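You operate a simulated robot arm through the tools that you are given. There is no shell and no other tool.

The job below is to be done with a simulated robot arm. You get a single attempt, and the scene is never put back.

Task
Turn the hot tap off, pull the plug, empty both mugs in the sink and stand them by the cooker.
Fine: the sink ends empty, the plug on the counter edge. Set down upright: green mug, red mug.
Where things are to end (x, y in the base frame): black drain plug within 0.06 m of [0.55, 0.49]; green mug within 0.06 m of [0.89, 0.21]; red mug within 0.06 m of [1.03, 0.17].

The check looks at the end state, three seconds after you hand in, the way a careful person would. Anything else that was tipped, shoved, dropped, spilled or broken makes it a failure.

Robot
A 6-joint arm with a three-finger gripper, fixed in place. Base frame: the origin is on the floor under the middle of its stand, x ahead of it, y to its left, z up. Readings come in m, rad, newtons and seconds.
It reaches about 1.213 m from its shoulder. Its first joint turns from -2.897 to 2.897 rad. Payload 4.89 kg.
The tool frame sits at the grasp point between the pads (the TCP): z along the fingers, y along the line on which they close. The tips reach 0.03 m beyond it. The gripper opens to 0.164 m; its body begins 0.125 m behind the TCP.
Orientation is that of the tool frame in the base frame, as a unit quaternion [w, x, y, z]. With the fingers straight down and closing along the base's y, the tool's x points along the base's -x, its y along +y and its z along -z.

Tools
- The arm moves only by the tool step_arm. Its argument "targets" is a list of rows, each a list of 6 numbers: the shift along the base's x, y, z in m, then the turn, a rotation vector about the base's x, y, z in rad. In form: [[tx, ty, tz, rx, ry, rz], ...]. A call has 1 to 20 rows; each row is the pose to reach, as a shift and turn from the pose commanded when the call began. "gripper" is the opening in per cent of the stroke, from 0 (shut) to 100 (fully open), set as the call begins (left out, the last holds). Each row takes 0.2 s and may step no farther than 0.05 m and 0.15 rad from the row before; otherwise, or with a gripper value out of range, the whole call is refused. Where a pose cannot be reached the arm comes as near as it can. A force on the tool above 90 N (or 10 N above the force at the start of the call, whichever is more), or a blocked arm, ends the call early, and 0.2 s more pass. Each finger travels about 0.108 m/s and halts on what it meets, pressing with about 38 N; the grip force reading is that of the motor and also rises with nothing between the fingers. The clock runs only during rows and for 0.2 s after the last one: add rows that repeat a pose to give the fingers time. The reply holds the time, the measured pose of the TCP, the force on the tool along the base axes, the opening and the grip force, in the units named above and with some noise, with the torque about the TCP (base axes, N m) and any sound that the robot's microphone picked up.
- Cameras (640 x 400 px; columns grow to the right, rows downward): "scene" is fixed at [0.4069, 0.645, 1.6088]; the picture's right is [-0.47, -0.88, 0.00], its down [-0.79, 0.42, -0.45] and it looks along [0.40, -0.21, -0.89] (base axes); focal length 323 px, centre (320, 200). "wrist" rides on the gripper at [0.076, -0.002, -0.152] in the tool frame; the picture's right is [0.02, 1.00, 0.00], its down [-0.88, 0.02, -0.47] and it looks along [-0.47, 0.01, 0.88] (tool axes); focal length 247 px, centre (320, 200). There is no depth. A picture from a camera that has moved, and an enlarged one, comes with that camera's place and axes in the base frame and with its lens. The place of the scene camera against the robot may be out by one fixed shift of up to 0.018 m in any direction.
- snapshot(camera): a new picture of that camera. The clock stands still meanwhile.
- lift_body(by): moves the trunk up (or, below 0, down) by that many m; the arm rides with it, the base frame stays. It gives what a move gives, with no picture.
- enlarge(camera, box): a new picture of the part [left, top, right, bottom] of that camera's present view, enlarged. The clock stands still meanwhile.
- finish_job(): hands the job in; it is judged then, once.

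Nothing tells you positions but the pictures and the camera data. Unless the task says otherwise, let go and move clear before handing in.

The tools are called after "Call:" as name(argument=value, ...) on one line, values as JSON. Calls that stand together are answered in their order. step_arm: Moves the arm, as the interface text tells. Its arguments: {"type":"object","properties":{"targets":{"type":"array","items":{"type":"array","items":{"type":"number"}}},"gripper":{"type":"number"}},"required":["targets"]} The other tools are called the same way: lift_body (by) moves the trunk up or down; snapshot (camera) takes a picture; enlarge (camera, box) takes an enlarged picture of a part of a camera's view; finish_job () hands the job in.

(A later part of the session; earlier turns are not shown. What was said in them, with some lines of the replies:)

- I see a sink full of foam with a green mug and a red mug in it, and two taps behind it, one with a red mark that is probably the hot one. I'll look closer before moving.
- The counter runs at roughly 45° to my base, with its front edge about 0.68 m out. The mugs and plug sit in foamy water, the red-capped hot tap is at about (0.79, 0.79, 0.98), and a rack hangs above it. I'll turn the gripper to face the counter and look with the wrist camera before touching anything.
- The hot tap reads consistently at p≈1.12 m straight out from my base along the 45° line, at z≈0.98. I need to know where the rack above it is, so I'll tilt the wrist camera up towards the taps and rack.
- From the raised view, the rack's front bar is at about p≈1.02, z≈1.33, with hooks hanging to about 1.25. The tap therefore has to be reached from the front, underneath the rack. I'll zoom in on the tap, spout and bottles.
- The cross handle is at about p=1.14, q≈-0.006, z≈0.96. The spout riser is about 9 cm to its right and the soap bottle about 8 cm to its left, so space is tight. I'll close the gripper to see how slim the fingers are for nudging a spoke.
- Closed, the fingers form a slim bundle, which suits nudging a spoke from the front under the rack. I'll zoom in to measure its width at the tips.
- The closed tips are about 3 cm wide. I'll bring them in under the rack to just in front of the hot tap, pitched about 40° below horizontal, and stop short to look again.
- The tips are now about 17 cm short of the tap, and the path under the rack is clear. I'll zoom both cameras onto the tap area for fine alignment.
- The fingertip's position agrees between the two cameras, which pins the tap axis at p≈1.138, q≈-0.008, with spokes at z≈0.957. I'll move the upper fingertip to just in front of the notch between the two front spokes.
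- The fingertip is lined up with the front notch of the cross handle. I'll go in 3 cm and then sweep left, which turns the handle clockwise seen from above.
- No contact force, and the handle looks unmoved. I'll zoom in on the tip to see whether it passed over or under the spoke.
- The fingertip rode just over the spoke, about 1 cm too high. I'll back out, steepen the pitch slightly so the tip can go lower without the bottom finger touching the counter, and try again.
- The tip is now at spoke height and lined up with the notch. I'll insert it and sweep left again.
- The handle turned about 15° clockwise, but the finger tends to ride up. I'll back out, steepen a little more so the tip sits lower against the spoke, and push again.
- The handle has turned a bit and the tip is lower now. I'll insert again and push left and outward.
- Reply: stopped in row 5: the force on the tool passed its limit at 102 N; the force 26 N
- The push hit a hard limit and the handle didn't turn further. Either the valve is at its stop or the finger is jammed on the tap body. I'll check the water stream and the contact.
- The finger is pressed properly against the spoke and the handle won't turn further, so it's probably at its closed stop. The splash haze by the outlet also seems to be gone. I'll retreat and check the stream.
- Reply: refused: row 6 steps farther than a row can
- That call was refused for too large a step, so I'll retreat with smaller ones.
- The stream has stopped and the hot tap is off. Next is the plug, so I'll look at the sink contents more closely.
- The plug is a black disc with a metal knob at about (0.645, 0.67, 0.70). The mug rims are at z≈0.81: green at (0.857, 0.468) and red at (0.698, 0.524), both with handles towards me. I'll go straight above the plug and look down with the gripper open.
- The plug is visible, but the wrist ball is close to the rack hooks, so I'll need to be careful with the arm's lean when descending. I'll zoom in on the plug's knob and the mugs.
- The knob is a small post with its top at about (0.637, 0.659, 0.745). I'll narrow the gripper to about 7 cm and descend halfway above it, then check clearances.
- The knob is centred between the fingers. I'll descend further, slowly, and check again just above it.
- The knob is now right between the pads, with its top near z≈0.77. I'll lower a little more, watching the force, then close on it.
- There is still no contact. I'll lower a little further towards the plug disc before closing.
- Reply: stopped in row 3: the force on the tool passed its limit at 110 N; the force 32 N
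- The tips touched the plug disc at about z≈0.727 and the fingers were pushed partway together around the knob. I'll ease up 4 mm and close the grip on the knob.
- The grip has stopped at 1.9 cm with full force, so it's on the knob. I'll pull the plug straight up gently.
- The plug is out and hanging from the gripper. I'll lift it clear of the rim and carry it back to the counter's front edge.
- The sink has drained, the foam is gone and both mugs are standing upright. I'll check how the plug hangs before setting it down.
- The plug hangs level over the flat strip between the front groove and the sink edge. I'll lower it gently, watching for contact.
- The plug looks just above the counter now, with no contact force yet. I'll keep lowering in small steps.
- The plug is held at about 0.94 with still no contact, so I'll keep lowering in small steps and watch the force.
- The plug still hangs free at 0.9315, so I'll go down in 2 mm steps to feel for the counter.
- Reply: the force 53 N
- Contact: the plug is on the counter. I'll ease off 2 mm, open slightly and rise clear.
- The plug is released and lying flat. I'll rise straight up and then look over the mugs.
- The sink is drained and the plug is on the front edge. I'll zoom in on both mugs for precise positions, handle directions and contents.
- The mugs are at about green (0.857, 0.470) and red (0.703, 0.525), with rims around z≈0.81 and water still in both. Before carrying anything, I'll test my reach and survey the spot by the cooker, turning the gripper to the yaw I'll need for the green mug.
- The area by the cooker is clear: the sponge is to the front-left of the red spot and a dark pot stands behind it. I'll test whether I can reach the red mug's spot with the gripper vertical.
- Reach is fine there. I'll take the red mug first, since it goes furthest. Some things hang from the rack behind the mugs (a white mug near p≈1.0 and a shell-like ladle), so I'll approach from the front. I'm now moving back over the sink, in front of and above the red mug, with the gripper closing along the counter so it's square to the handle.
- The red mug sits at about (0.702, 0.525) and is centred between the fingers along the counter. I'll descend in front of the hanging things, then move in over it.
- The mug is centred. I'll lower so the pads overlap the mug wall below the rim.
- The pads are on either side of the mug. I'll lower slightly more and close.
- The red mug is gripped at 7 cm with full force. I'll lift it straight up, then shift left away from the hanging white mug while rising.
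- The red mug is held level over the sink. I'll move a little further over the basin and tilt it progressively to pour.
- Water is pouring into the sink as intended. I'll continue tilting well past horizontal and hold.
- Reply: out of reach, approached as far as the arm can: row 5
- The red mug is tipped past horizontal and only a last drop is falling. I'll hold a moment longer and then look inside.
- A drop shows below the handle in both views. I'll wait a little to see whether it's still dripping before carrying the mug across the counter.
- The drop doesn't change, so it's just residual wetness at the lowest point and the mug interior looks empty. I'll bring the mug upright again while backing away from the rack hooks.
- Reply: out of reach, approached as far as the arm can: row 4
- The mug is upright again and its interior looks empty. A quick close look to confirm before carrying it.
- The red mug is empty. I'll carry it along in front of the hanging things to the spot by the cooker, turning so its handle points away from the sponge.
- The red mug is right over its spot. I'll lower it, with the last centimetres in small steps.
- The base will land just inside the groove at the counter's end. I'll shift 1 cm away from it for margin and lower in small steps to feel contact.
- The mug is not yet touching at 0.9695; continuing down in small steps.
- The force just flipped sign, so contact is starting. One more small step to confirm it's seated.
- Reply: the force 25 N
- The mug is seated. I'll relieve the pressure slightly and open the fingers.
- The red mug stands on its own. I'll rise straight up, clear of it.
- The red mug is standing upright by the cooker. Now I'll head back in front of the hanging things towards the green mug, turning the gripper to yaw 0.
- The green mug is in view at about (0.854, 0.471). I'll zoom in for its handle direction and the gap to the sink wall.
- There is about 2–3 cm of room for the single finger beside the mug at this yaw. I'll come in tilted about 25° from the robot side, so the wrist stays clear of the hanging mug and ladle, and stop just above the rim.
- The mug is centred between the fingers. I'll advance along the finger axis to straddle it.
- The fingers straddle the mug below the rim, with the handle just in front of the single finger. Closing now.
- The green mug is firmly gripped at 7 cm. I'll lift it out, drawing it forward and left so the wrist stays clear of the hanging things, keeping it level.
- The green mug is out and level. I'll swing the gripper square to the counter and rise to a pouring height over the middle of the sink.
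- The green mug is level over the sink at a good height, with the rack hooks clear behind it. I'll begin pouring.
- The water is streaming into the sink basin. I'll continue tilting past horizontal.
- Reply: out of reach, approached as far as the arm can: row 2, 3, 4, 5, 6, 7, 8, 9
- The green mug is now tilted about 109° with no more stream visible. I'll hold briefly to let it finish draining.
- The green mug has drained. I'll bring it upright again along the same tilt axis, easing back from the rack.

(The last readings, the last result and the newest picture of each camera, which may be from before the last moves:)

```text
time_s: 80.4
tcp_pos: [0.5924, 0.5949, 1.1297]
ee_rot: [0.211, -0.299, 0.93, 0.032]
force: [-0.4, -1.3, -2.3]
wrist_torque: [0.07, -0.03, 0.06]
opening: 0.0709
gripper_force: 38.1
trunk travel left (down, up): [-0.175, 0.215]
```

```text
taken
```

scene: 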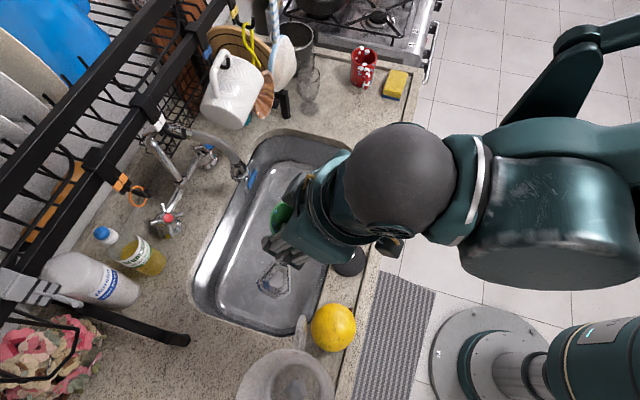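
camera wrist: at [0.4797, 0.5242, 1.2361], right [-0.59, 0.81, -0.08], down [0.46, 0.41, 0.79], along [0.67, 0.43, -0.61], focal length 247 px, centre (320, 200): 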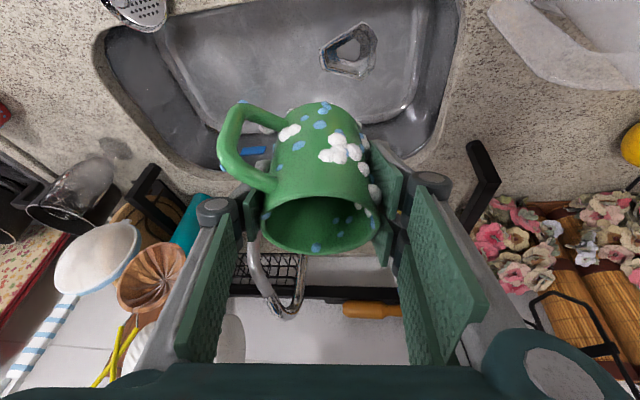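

The mug came back about 4° off because the arm had hit its limit during the pour. I'll correct that while carrying. First a check that it's empty.

Call:
enlarge(camera="wrist", box=[200, 90, 420, 270])

Call:
enlarge(camera="scene", box=[230, 150, 420, 350])

```text
2.22 times, centred on (310, 180) of wrist
camera zoom: at [0.4797, 0.5242, 1.2361], right [-0.59, 0.81, -0.08], down [0.46, 0.41, 0.79], along [0.67, 0.43, -0.61], focal length 549 px, centre (342, 244)
```

zoom: 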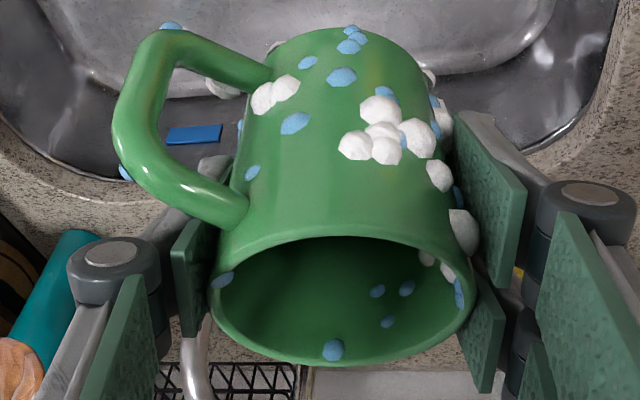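

```text
2.00 times, centred on (325, 250) of scene
camera zoom: at [0.4069, 0.645, 1.6088], right [-0.47, -0.88, 0.0], down [-0.79, 0.42, -0.45], along [0.4, -0.21, -0.89], focal length 647 px, centre (310, 100)
```

zoom: 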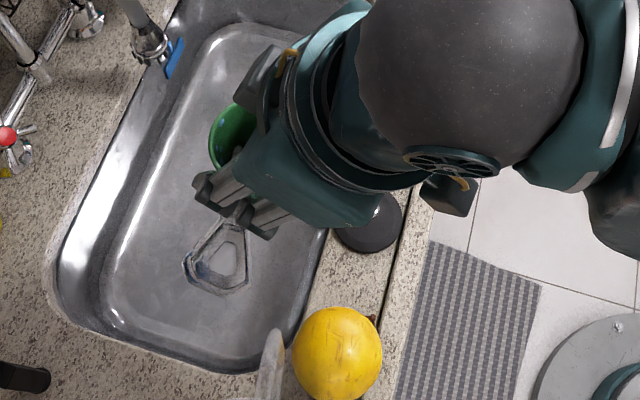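

The visible interior looks empty. I'll carry the green mug along to its spot, correcting it to exactly upright on the way.

Call:
step_arm(targets=[[0.0238, -0.0314, 0, 0.0057, 0.0007, -0.0506], [0.0476, -0.0628, 0, 0.0114, 0.0014, -0.1011], [0.0714, -0.0942, 0, 0.0171, 0.0021, -0.1517], [0.0952, -0.1256, 0, 0.0228, 0.0028, -0.2023], [0.119, -0.157, 0, 0.0285, 0.0035, -0.2528], [0.1428, -0.1885, 0, 0.0342, 0.0042, -0.3034], [0.1666, -0.2199, 0, 0.0399, 0.0048, -0.354], [0.1904, -0.2513, 0, 0.0456, 0.0055, -0.4045], [0.2142, -0.2827, 0, 0.0513, 0.0062, -0.4551], [0.238, -0.3141, -0.01, 0.057, 0.0069, -0.5057], [0.2618, -0.3455, -0.02, 0.0627, 0.0076, -0.5562], [0.2856, -0.3769, -0.03, 0.0684, 0.0083, -0.6068]])

Call:
snapshot(camera="wrist")

Call:
snapshot(camera="scene")

```text
time_s: 83.0
tcp_pos: [0.8776, 0.2193, 1.1]
ee_rot: [0.219, -0.001, 0.976, 0.001]
force: [-1.4, 1.3, -1.5]
wrist_torque: [-0.08, -0.15, -0.04]
opening: 0.0707
gripper_force: 37.7
trunk travel left (down, up): [-0.175, 0.215]
```

```text
taken
camera wrist: at [0.7433, 0.2187, 1.2046], right [-0.02, 1.0, -0.01], down [0.6, 0.02, 0.8], along [0.8, 0.01, -0.6], focal length 247 px, centre (320, 200)
```

wrist: 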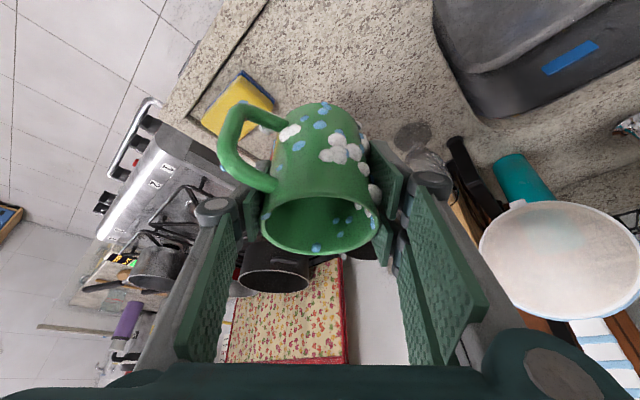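

```text
taken
```

scene: 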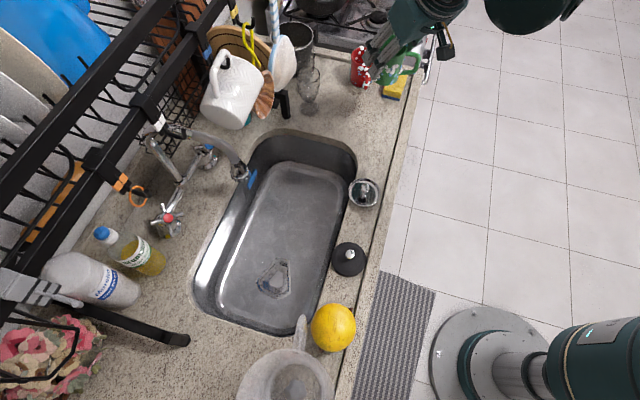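

The green mug is upright above its spot, clear of the red mug. I'll lower it.

Call:
step_arm(targets=[[0, 0, -0.04, 0, 0, 0], [0, 0, -0.08, 0, 0, 0], [0, 0, -0.11, 0, 0, 0], [0, 0, -0.125, 0, 0, 0]])

Call:
enlarge(camera="scene", box=[320, 20, 460, 130])

Call:
snapshot(camera="wrist")

```text
time_s: 84.0
tcp_pos: [0.8785, 0.2193, 0.9754]
ee_rot: [0.218, -0.001, 0.976, 0.001]
force: [0.4, 0.5, -1.9]
wrist_torque: [0.0, -0.02, 0.01]
opening: 0.0706
gripper_force: 37.5
trunk travel left (down, up): [-0.175, 0.215]
```

```text
3.64 times, centred on (390, 75) of scene
camera zoom: at [0.4069, 0.645, 1.6088], right [-0.47, -0.88, 0.0], down [-0.79, 0.42, -0.45], along [0.4, -0.21, -0.89], focal length 1176 px, centre (66, 654)
```

zoom: 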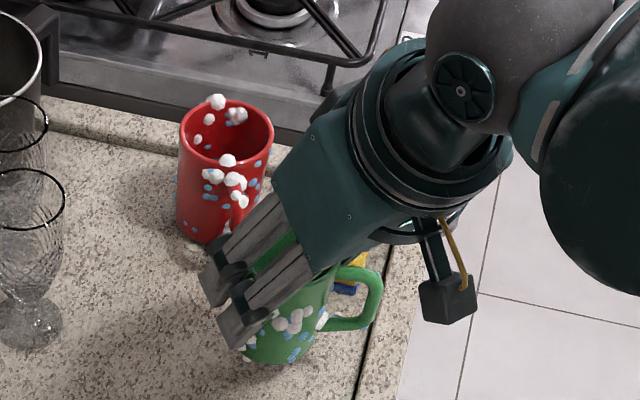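

```text
taken
camera wrist: at [0.7447, 0.2175, 1.0792], right [-0.02, 1.0, -0.01], down [0.6, 0.02, 0.8], along [0.8, 0.01, -0.6], focal length 247 px, centre (320, 200)
```

wrist: 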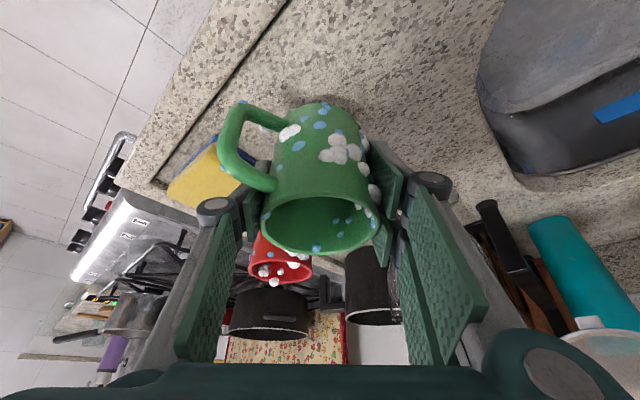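

The green mug is about 2–3 cm above the counter, clear of the sponge and red mug. I'll lower in small steps until contact.

Call:
step_arm(targets=[[0, 0, -0.005, 0, 0, 0], [0, 0, -0.01, 0, 0, 0], [0, 0, -0.015, 0, 0, 0]])

Call:
step_arm(targets=[[0, 0, -0.0025, 0, 0, 0], [0, 0, -0.005, 0, 0, 0]])

Call:
enlarge(camera="scene", box=[320, 20, 460, 130])

```text
time_s: 84.8
tcp_pos: [0.8783, 0.2189, 0.9593]
ee_rot: [0.219, -0.001, 0.976, 0.0]
force: [0.2, -0.2, -2.3]
wrist_torque: [0.02, 0.0, -0.01]
opening: 0.0706
gripper_force: 37.9
trunk travel left (down, up): [-0.175, 0.215]
```

```text
time_s: 85.4
tcp_pos: [0.8779, 0.2189, 0.9548]
ee_rot: [0.218, -0.001, 0.976, -0.001]
force: [-0.6, -0.6, -1.9]
wrist_torque: [0.03, -0.02, -0.04]
opening: 0.0704
gripper_force: 38.2
trunk travel left (down, up): [-0.175, 0.215]
```

```text
3.64 times, centred on (390, 75) of scene
camera zoom: at [0.4069, 0.645, 1.6088], right [-0.47, -0.88, 0.0], down [-0.79, 0.42, -0.45], along [0.4, -0.21, -0.89], focal length 1176 px, centre (66, 654)
```

zoom: 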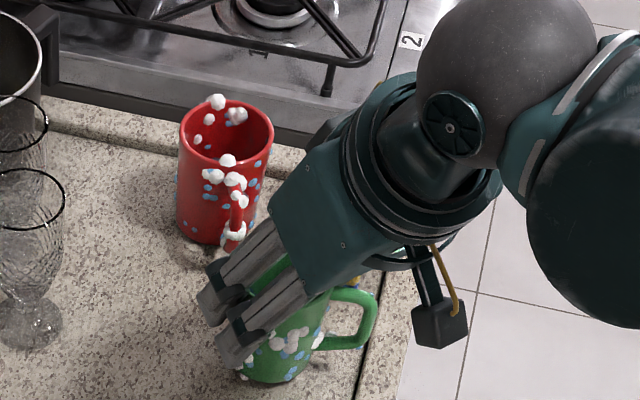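

Call:
step_arm(targets=[[0, 0, -0.002, 0, 0, 0], [0, 0, -0.004, 0, 0, 0]])

```text
time_s: 86.0
tcp_pos: [0.8775, 0.2189, 0.9509]
ee_rot: [0.218, -0.001, 0.976, -0.001]
force: [0.2, -0.5, -2.5]
wrist_torque: [0.05, 0.0, -0.01]
opening: 0.0702
gripper_force: 38.5
trunk travel left (down, up): [-0.175, 0.215]
```

Still hanging free at 0.951; I'll continue in 2 mm steps.

Call:
step_arm(targets=[[0, 0, -0.002, 0, 0, 0], [0, 0, -0.003, 0, 0, 0]])

```text
time_s: 86.6
tcp_pos: [0.8784, 0.2198, 0.9483]
ee_rot: [0.218, 0.0, 0.976, 0.0]
force: [0.2, -0.3, 6.3]
wrist_torque: [0.21, -0.04, 0.01]
opening: 0.0708
gripper_force: 38.0
trunk travel left (down, up): [-0.175, 0.215]
```

Contact. One more millimetre to seat it, then I'll look before releasing.

Call:
step_arm(targets=[[0, 0, -0.0012, 0, 0, 0], [0, 0, -0.0012, 0, 0, 0]])

Call:
enlarge(camera="scene", box=[340, 40, 440, 130])

```text
time_s: 87.2
tcp_pos: [0.8783, 0.2176, 0.9475]
ee_rot: [0.219, -0.001, 0.976, 0.0]
force: [5.7, -4.7, 22.5]
wrist_torque: [0.23, -0.01, 0.03]
opening: 0.071
gripper_force: 37.6
trunk travel left (down, up): [-0.175, 0.215]
```

```text
4.44 times, centred on (390, 85) of scene
camera zoom: at [0.4069, 0.645, 1.6088], right [-0.47, -0.88, 0.0], down [-0.79, 0.42, -0.45], along [0.4, -0.21, -0.89], focal length 1437 px, centre (9, 711)
```

zoom: 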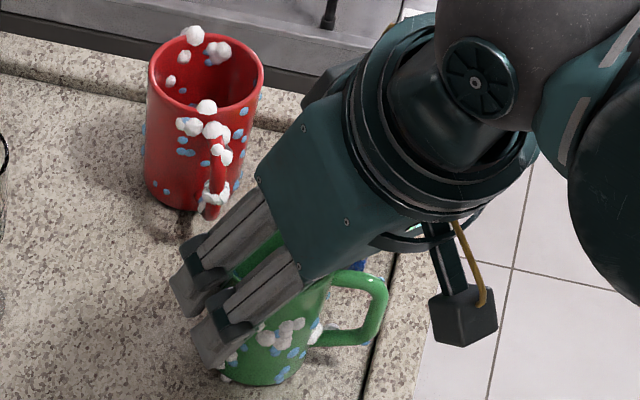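

The mug is seated. I'll relieve the pressure and open the fingers.

Call:
step_arm(targets=[[0, 0, 0.0018, 0, 0, 0]])

Call:
step_arm(targets=[[0, 0, 0, 0, 0, 0], [0, 0, 0, 0, 0, 0], [0, 0, 0, 0, 0, 0]], gripper=59)

Call:
snapshot(camera="wrist")

Call:
enlarge(camera="scene", box=[340, 40, 440, 130])

```text
time_s: 87.6
tcp_pos: [0.876, 0.2197, 0.9473]
ee_rot: [0.218, -0.001, 0.976, 0.0]
force: [-1.2, 0.3, 0.4]
wrist_torque: [0.05, 0.06, 0.01]
opening: 0.0706
gripper_force: 38.0
trunk travel left (down, up): [-0.175, 0.215]
```

```text
time_s: 88.4
tcp_pos: [0.8781, 0.2192, 0.9481]
ee_rot: [0.217, -0.001, 0.976, 0.0]
force: [-0.1, 0.0, 0.7]
wrist_torque: [0.02, 0.01, 0.0]
opening: 0.0967
gripper_force: 0.0
trunk travel left (down, up): [-0.175, 0.215]
```

```text
taken
camera wrist: at [0.7437, 0.2172, 1.0533], right [-0.02, 1.0, -0.01], down [0.6, 0.02, 0.8], along [0.8, 0.01, -0.6], focal length 247 px, centre (320, 200)
```

wrist: 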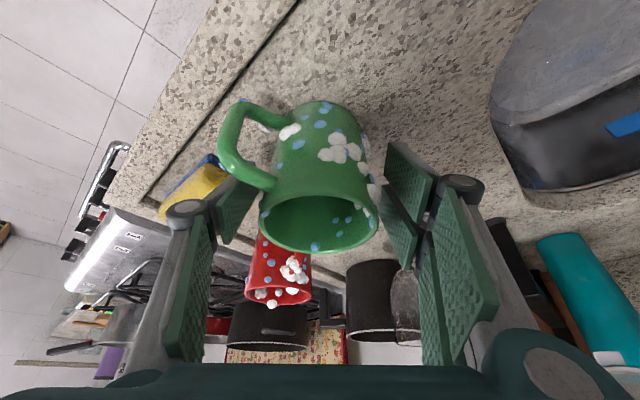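

```text
4.44 times, centred on (390, 85) of scene
camera zoom: at [0.4069, 0.645, 1.6088], right [-0.47, -0.88, 0.0], down [-0.79, 0.42, -0.45], along [0.4, -0.21, -0.89], focal length 1437 px, centre (9, 711)
```

zoom: 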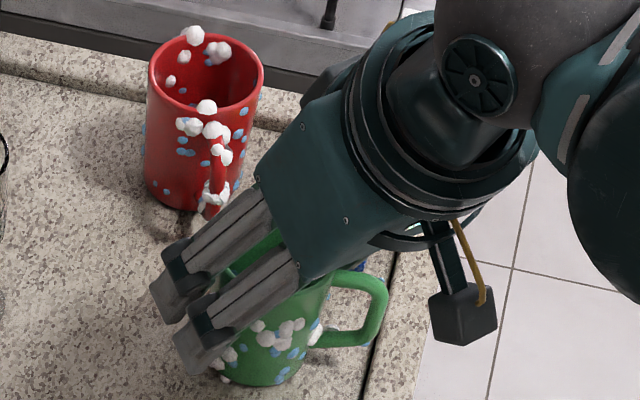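

The green mug stands free. I'll withdraw along the finger axis, then rise.

Call:
step_arm(targets=[[-0.0085, 0, 0.018, 0, 0, 0], [-0.0211, 0, 0.0453, 0, 0, 0], [-0.038, 0, 0.0815, 0, 0, 0], [-0.055, 0, 0.1178, 0, 0, 0], [-0.072, 0, 0.154, 0, 0, 0], [-0.089, 0, 0.19, 0, 0, 0]])

Call:
snapshot(camera="wrist")

Call:
snapshot(camera="scene")

```text
time_s: 89.8
tcp_pos: [0.7886, 0.2203, 1.1377]
ee_rot: [0.218, 0.0, 0.976, 0.0]
force: [1.8, 0.9, -0.5]
wrist_torque: [-0.06, 0.17, -0.01]
opening: 0.0969
gripper_force: 0.1
trunk travel left (down, up): [-0.175, 0.215]
```

```text
taken
camera wrist: at [0.655, 0.2186, 1.2432], right [-0.02, 1.0, -0.01], down [0.6, 0.02, 0.8], along [0.8, 0.01, -0.6], focal length 247 px, centre (320, 200)
```

wrist: 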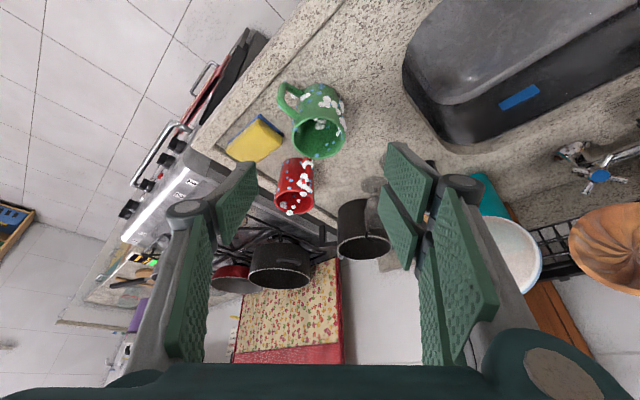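

```text
taken
```

scene: 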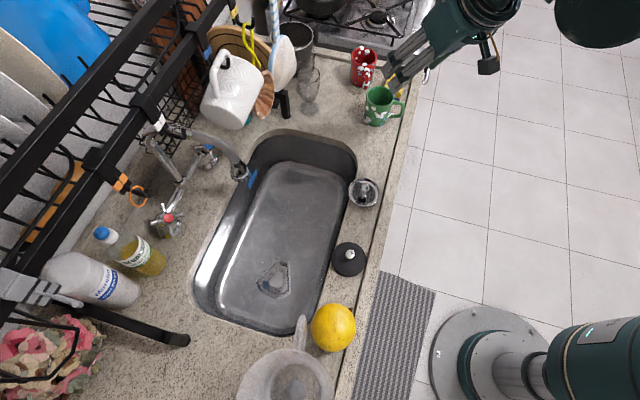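

Both mugs are standing by the cooker. I'll untilt and back away towards a safe position, then look down into the mugs and check everything.

Call:
step_arm(targets=[[-0.005, 0, 0.02, 0, 0.109, 0], [-0.01, 0, 0.04, 0, 0.218, 0], [-0.015, 0, 0.06, 0, 0.327, 0], [-0.02, 0, 0.08, 0, 0.436, 0], [-0.02, 0, 0.1, 0, 0.436, 0]], gripper=100)

Call:
snapshot(camera="wrist")

Call:
enlarge(camera="wrist", box=[220, 60, 420, 240])

Call:
enlarge(camera="scene", box=[320, 30, 440, 140])

```text
time_s: 91.0
tcp_pos: [0.7683, 0.2197, 1.2372]
ee_rot: [0.002, -0.001, 1.0, 0.0]
force: [0.7, 0.1, -0.3]
wrist_torque: [-0.03, 0.15, 0.0]
opening: 0.1638
gripper_force: 0.1
trunk travel left (down, up): [-0.175, 0.215]
```

```text
taken
camera wrist: at [0.6919, 0.2176, 1.3902], right [-0.02, 1.0, 0.0], down [0.88, 0.02, 0.48], along [0.48, 0.01, -0.88], focal length 247 px, centre (320, 200)
```

wrist: 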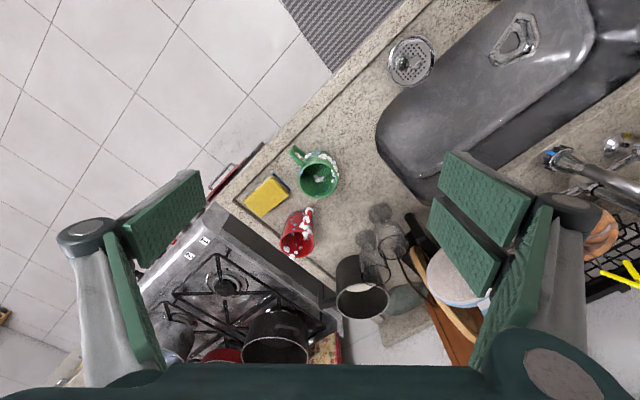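

```text
2.22 times, centred on (320, 150) of wrist
camera zoom: at [0.6919, 0.2176, 1.3902], right [-0.02, 1.0, 0.0], down [0.88, 0.02, 0.48], along [0.48, 0.01, -0.88], focal length 549 px, centre (320, 311)
```

zoom: 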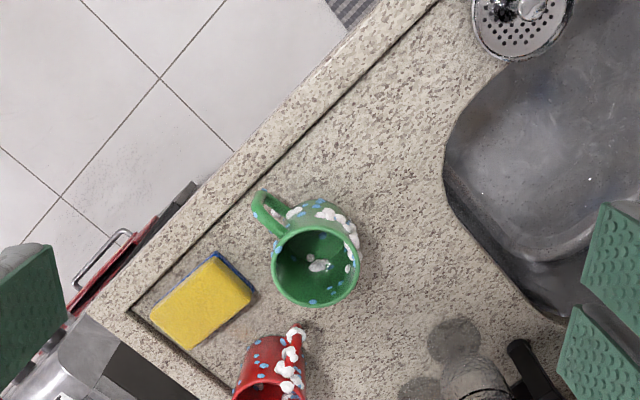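

```text
3.64 times, centred on (380, 85) of scene
camera zoom: at [0.4069, 0.645, 1.6088], right [-0.47, -0.88, 0.0], down [-0.79, 0.42, -0.45], along [0.4, -0.21, -0.89], focal length 1176 px, centre (102, 618)
```

zoom: 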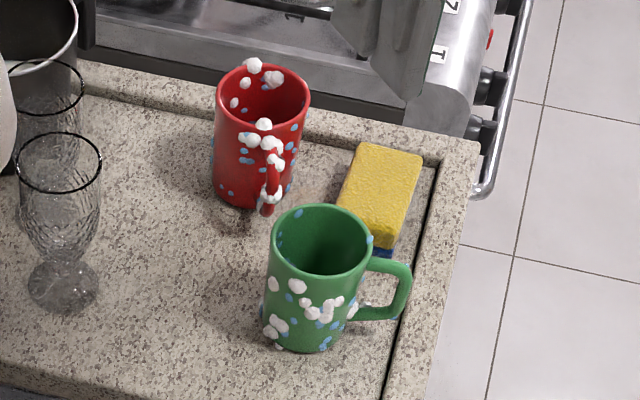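

Both are upright. I'll zoom in further to be sure the green mug has no water left.

Call:
enlarge(camera="wrist", box=[285, 140, 345, 200])

Call:
enlarge(camera="wrist", box=[265, 195, 335, 265])

Call:
enlarge(camera="scene", box=[340, 40, 410, 130])

```text
6.67 times, centred on (315, 170) of wrist
camera zoom: at [0.6919, 0.2176, 1.3902], right [-0.02, 1.0, 0.0], down [0.88, 0.02, 0.48], along [0.48, 0.01, -0.88], focal length 1646 px, centre (353, 400)
```

zoom: 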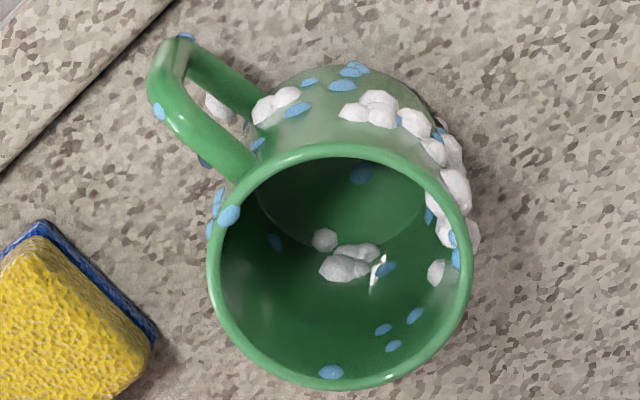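

```text
5.71 times, centred on (300, 230) of wrist
camera zoom: at [0.6919, 0.2176, 1.3902], right [-0.02, 1.0, 0.0], down [0.88, 0.02, 0.48], along [0.48, 0.01, -0.88], focal length 1411 px, centre (434, 29)
```

zoom: 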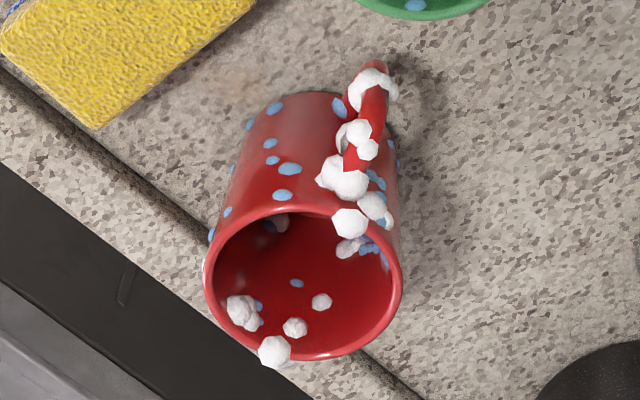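

```text
4.44 times, centred on (375, 85) of scene
camera zoom: at [0.4069, 0.645, 1.6088], right [-0.47, -0.88, 0.0], down [-0.79, 0.42, -0.45], along [0.4, -0.21, -0.89], focal length 1437 px, centre (76, 711)
```

zoom: 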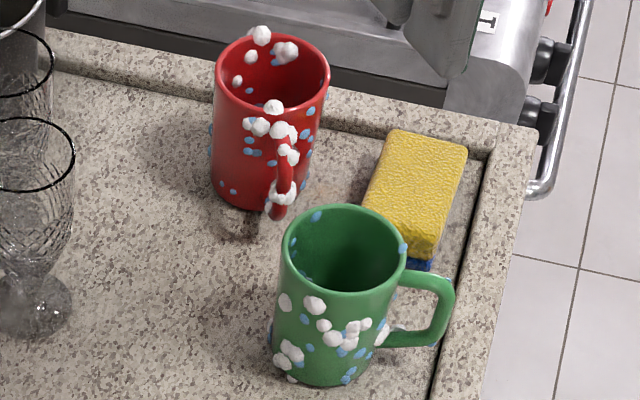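

Both mugs look empty: the inside floors are visible with only a few suds. I'll move the arm back clear of the counter and do a last overall check.

Call:
step_arm(targets=[[-0.036, 0, 0, 0, 0, 0], [-0.072, 0, 0, 0, 0, 0], [-0.108, 0, 0, 0, 0, 0], [-0.144, 0, 0, 0, 0, 0], [-0.18, 0, 0, 0, 0, 0]])

Call:
snapshot(camera="scene")

Call:
snapshot(camera="wrist")

Call:
enlarge(camera="scene", box=[130, 110, 400, 340])

```text
time_s: 92.2
tcp_pos: [0.5895, 0.2185, 1.2384]
ee_rot: [0.001, -0.001, 1.0, 0.0]
force: [1.7, 1.2, -0.5]
wrist_torque: [-0.07, 0.27, -0.03]
opening: 0.1637
gripper_force: 0.0
trunk travel left (down, up): [-0.175, 0.215]
```

```text
taken
```

scene: 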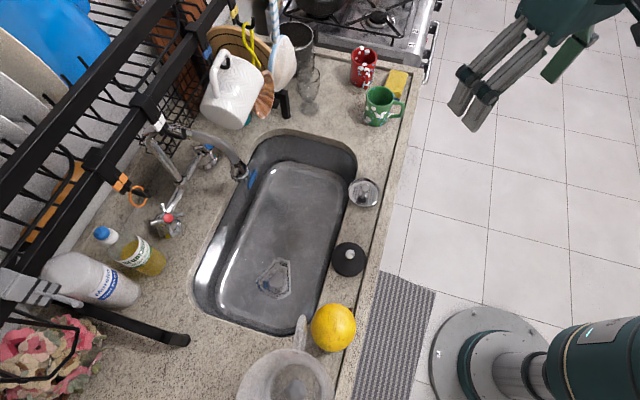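

```text
taken
camera wrist: at [0.513, 0.2171, 1.3896], right [-0.02, 1.0, 0.0], down [0.88, 0.02, 0.48], along [0.48, 0.01, -0.88], focal length 247 px, centre (320, 200)
```

wrist: 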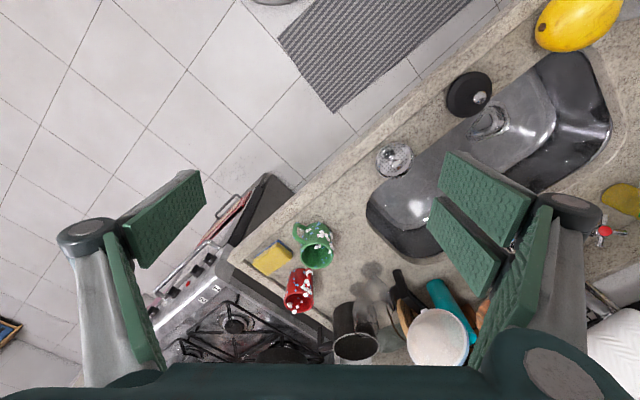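

```text
1.74 times, centred on (265, 225) of scene
camera zoom: at [0.4069, 0.645, 1.6088], right [-0.47, -0.88, 0.0], down [-0.79, 0.42, -0.45], along [0.4, -0.21, -0.89], focal length 562 px, centre (416, 156)
```

zoom: 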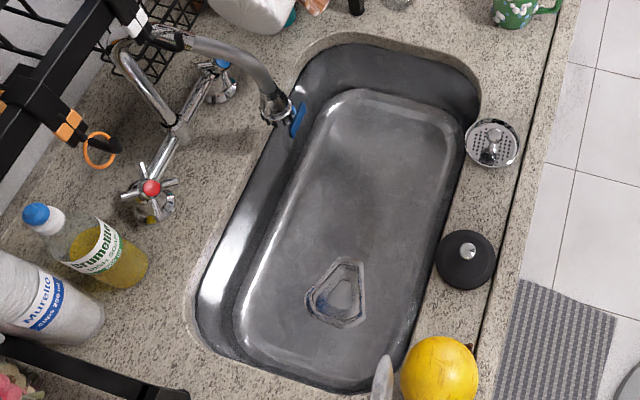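

The tap is off with no stream, the sink is empty, the plug lies on the counter edge, and both mugs stand upright and empty by the cooker. Nothing else has moved and the arm is clear, so I'm handing the job in.

Call:
finish_job()

```text
The job is handed in.
```

The hot tap is off, the sink has drained, and both mugs are emptied and standing upright by the cooker. The job is handed in, but no verdict came back.

| Item | Target (x, y) | Set down at about (x, y) |
|---|---|---|
| Drain plug | 0.55, 0.49 | 0.556, 0.494 |
| Green mug | 0.89, 0.21 | 0.878, 0.219 |
| Red mug | 1.03, 0.17 | 1.023, 0.177 |

- **Position accuracy:** these are the gripper's readings when it let go. All three are within 2 cm of their targets.
- **Mugs:** the last close-up views showed both inside floors, with only a few suds left. The outsides were still wet, so the odd drip may have landed on the counter on the way. I saw a small dark patch by the red mug's base that could be a drip or a shadow.
- **Tap:** the handle turned about 15° clockwise before hitting a hard stop, and the stream had gone when I looked afterwards. That push stopped at 102 N, and pressing down on the plug earlier stopped at 110 N. I saw no damage in the pictures.
- **Everything else:** the last pictures showed nothing else on the counter moved or tipped. The arm was clear of the counter when I handed in.
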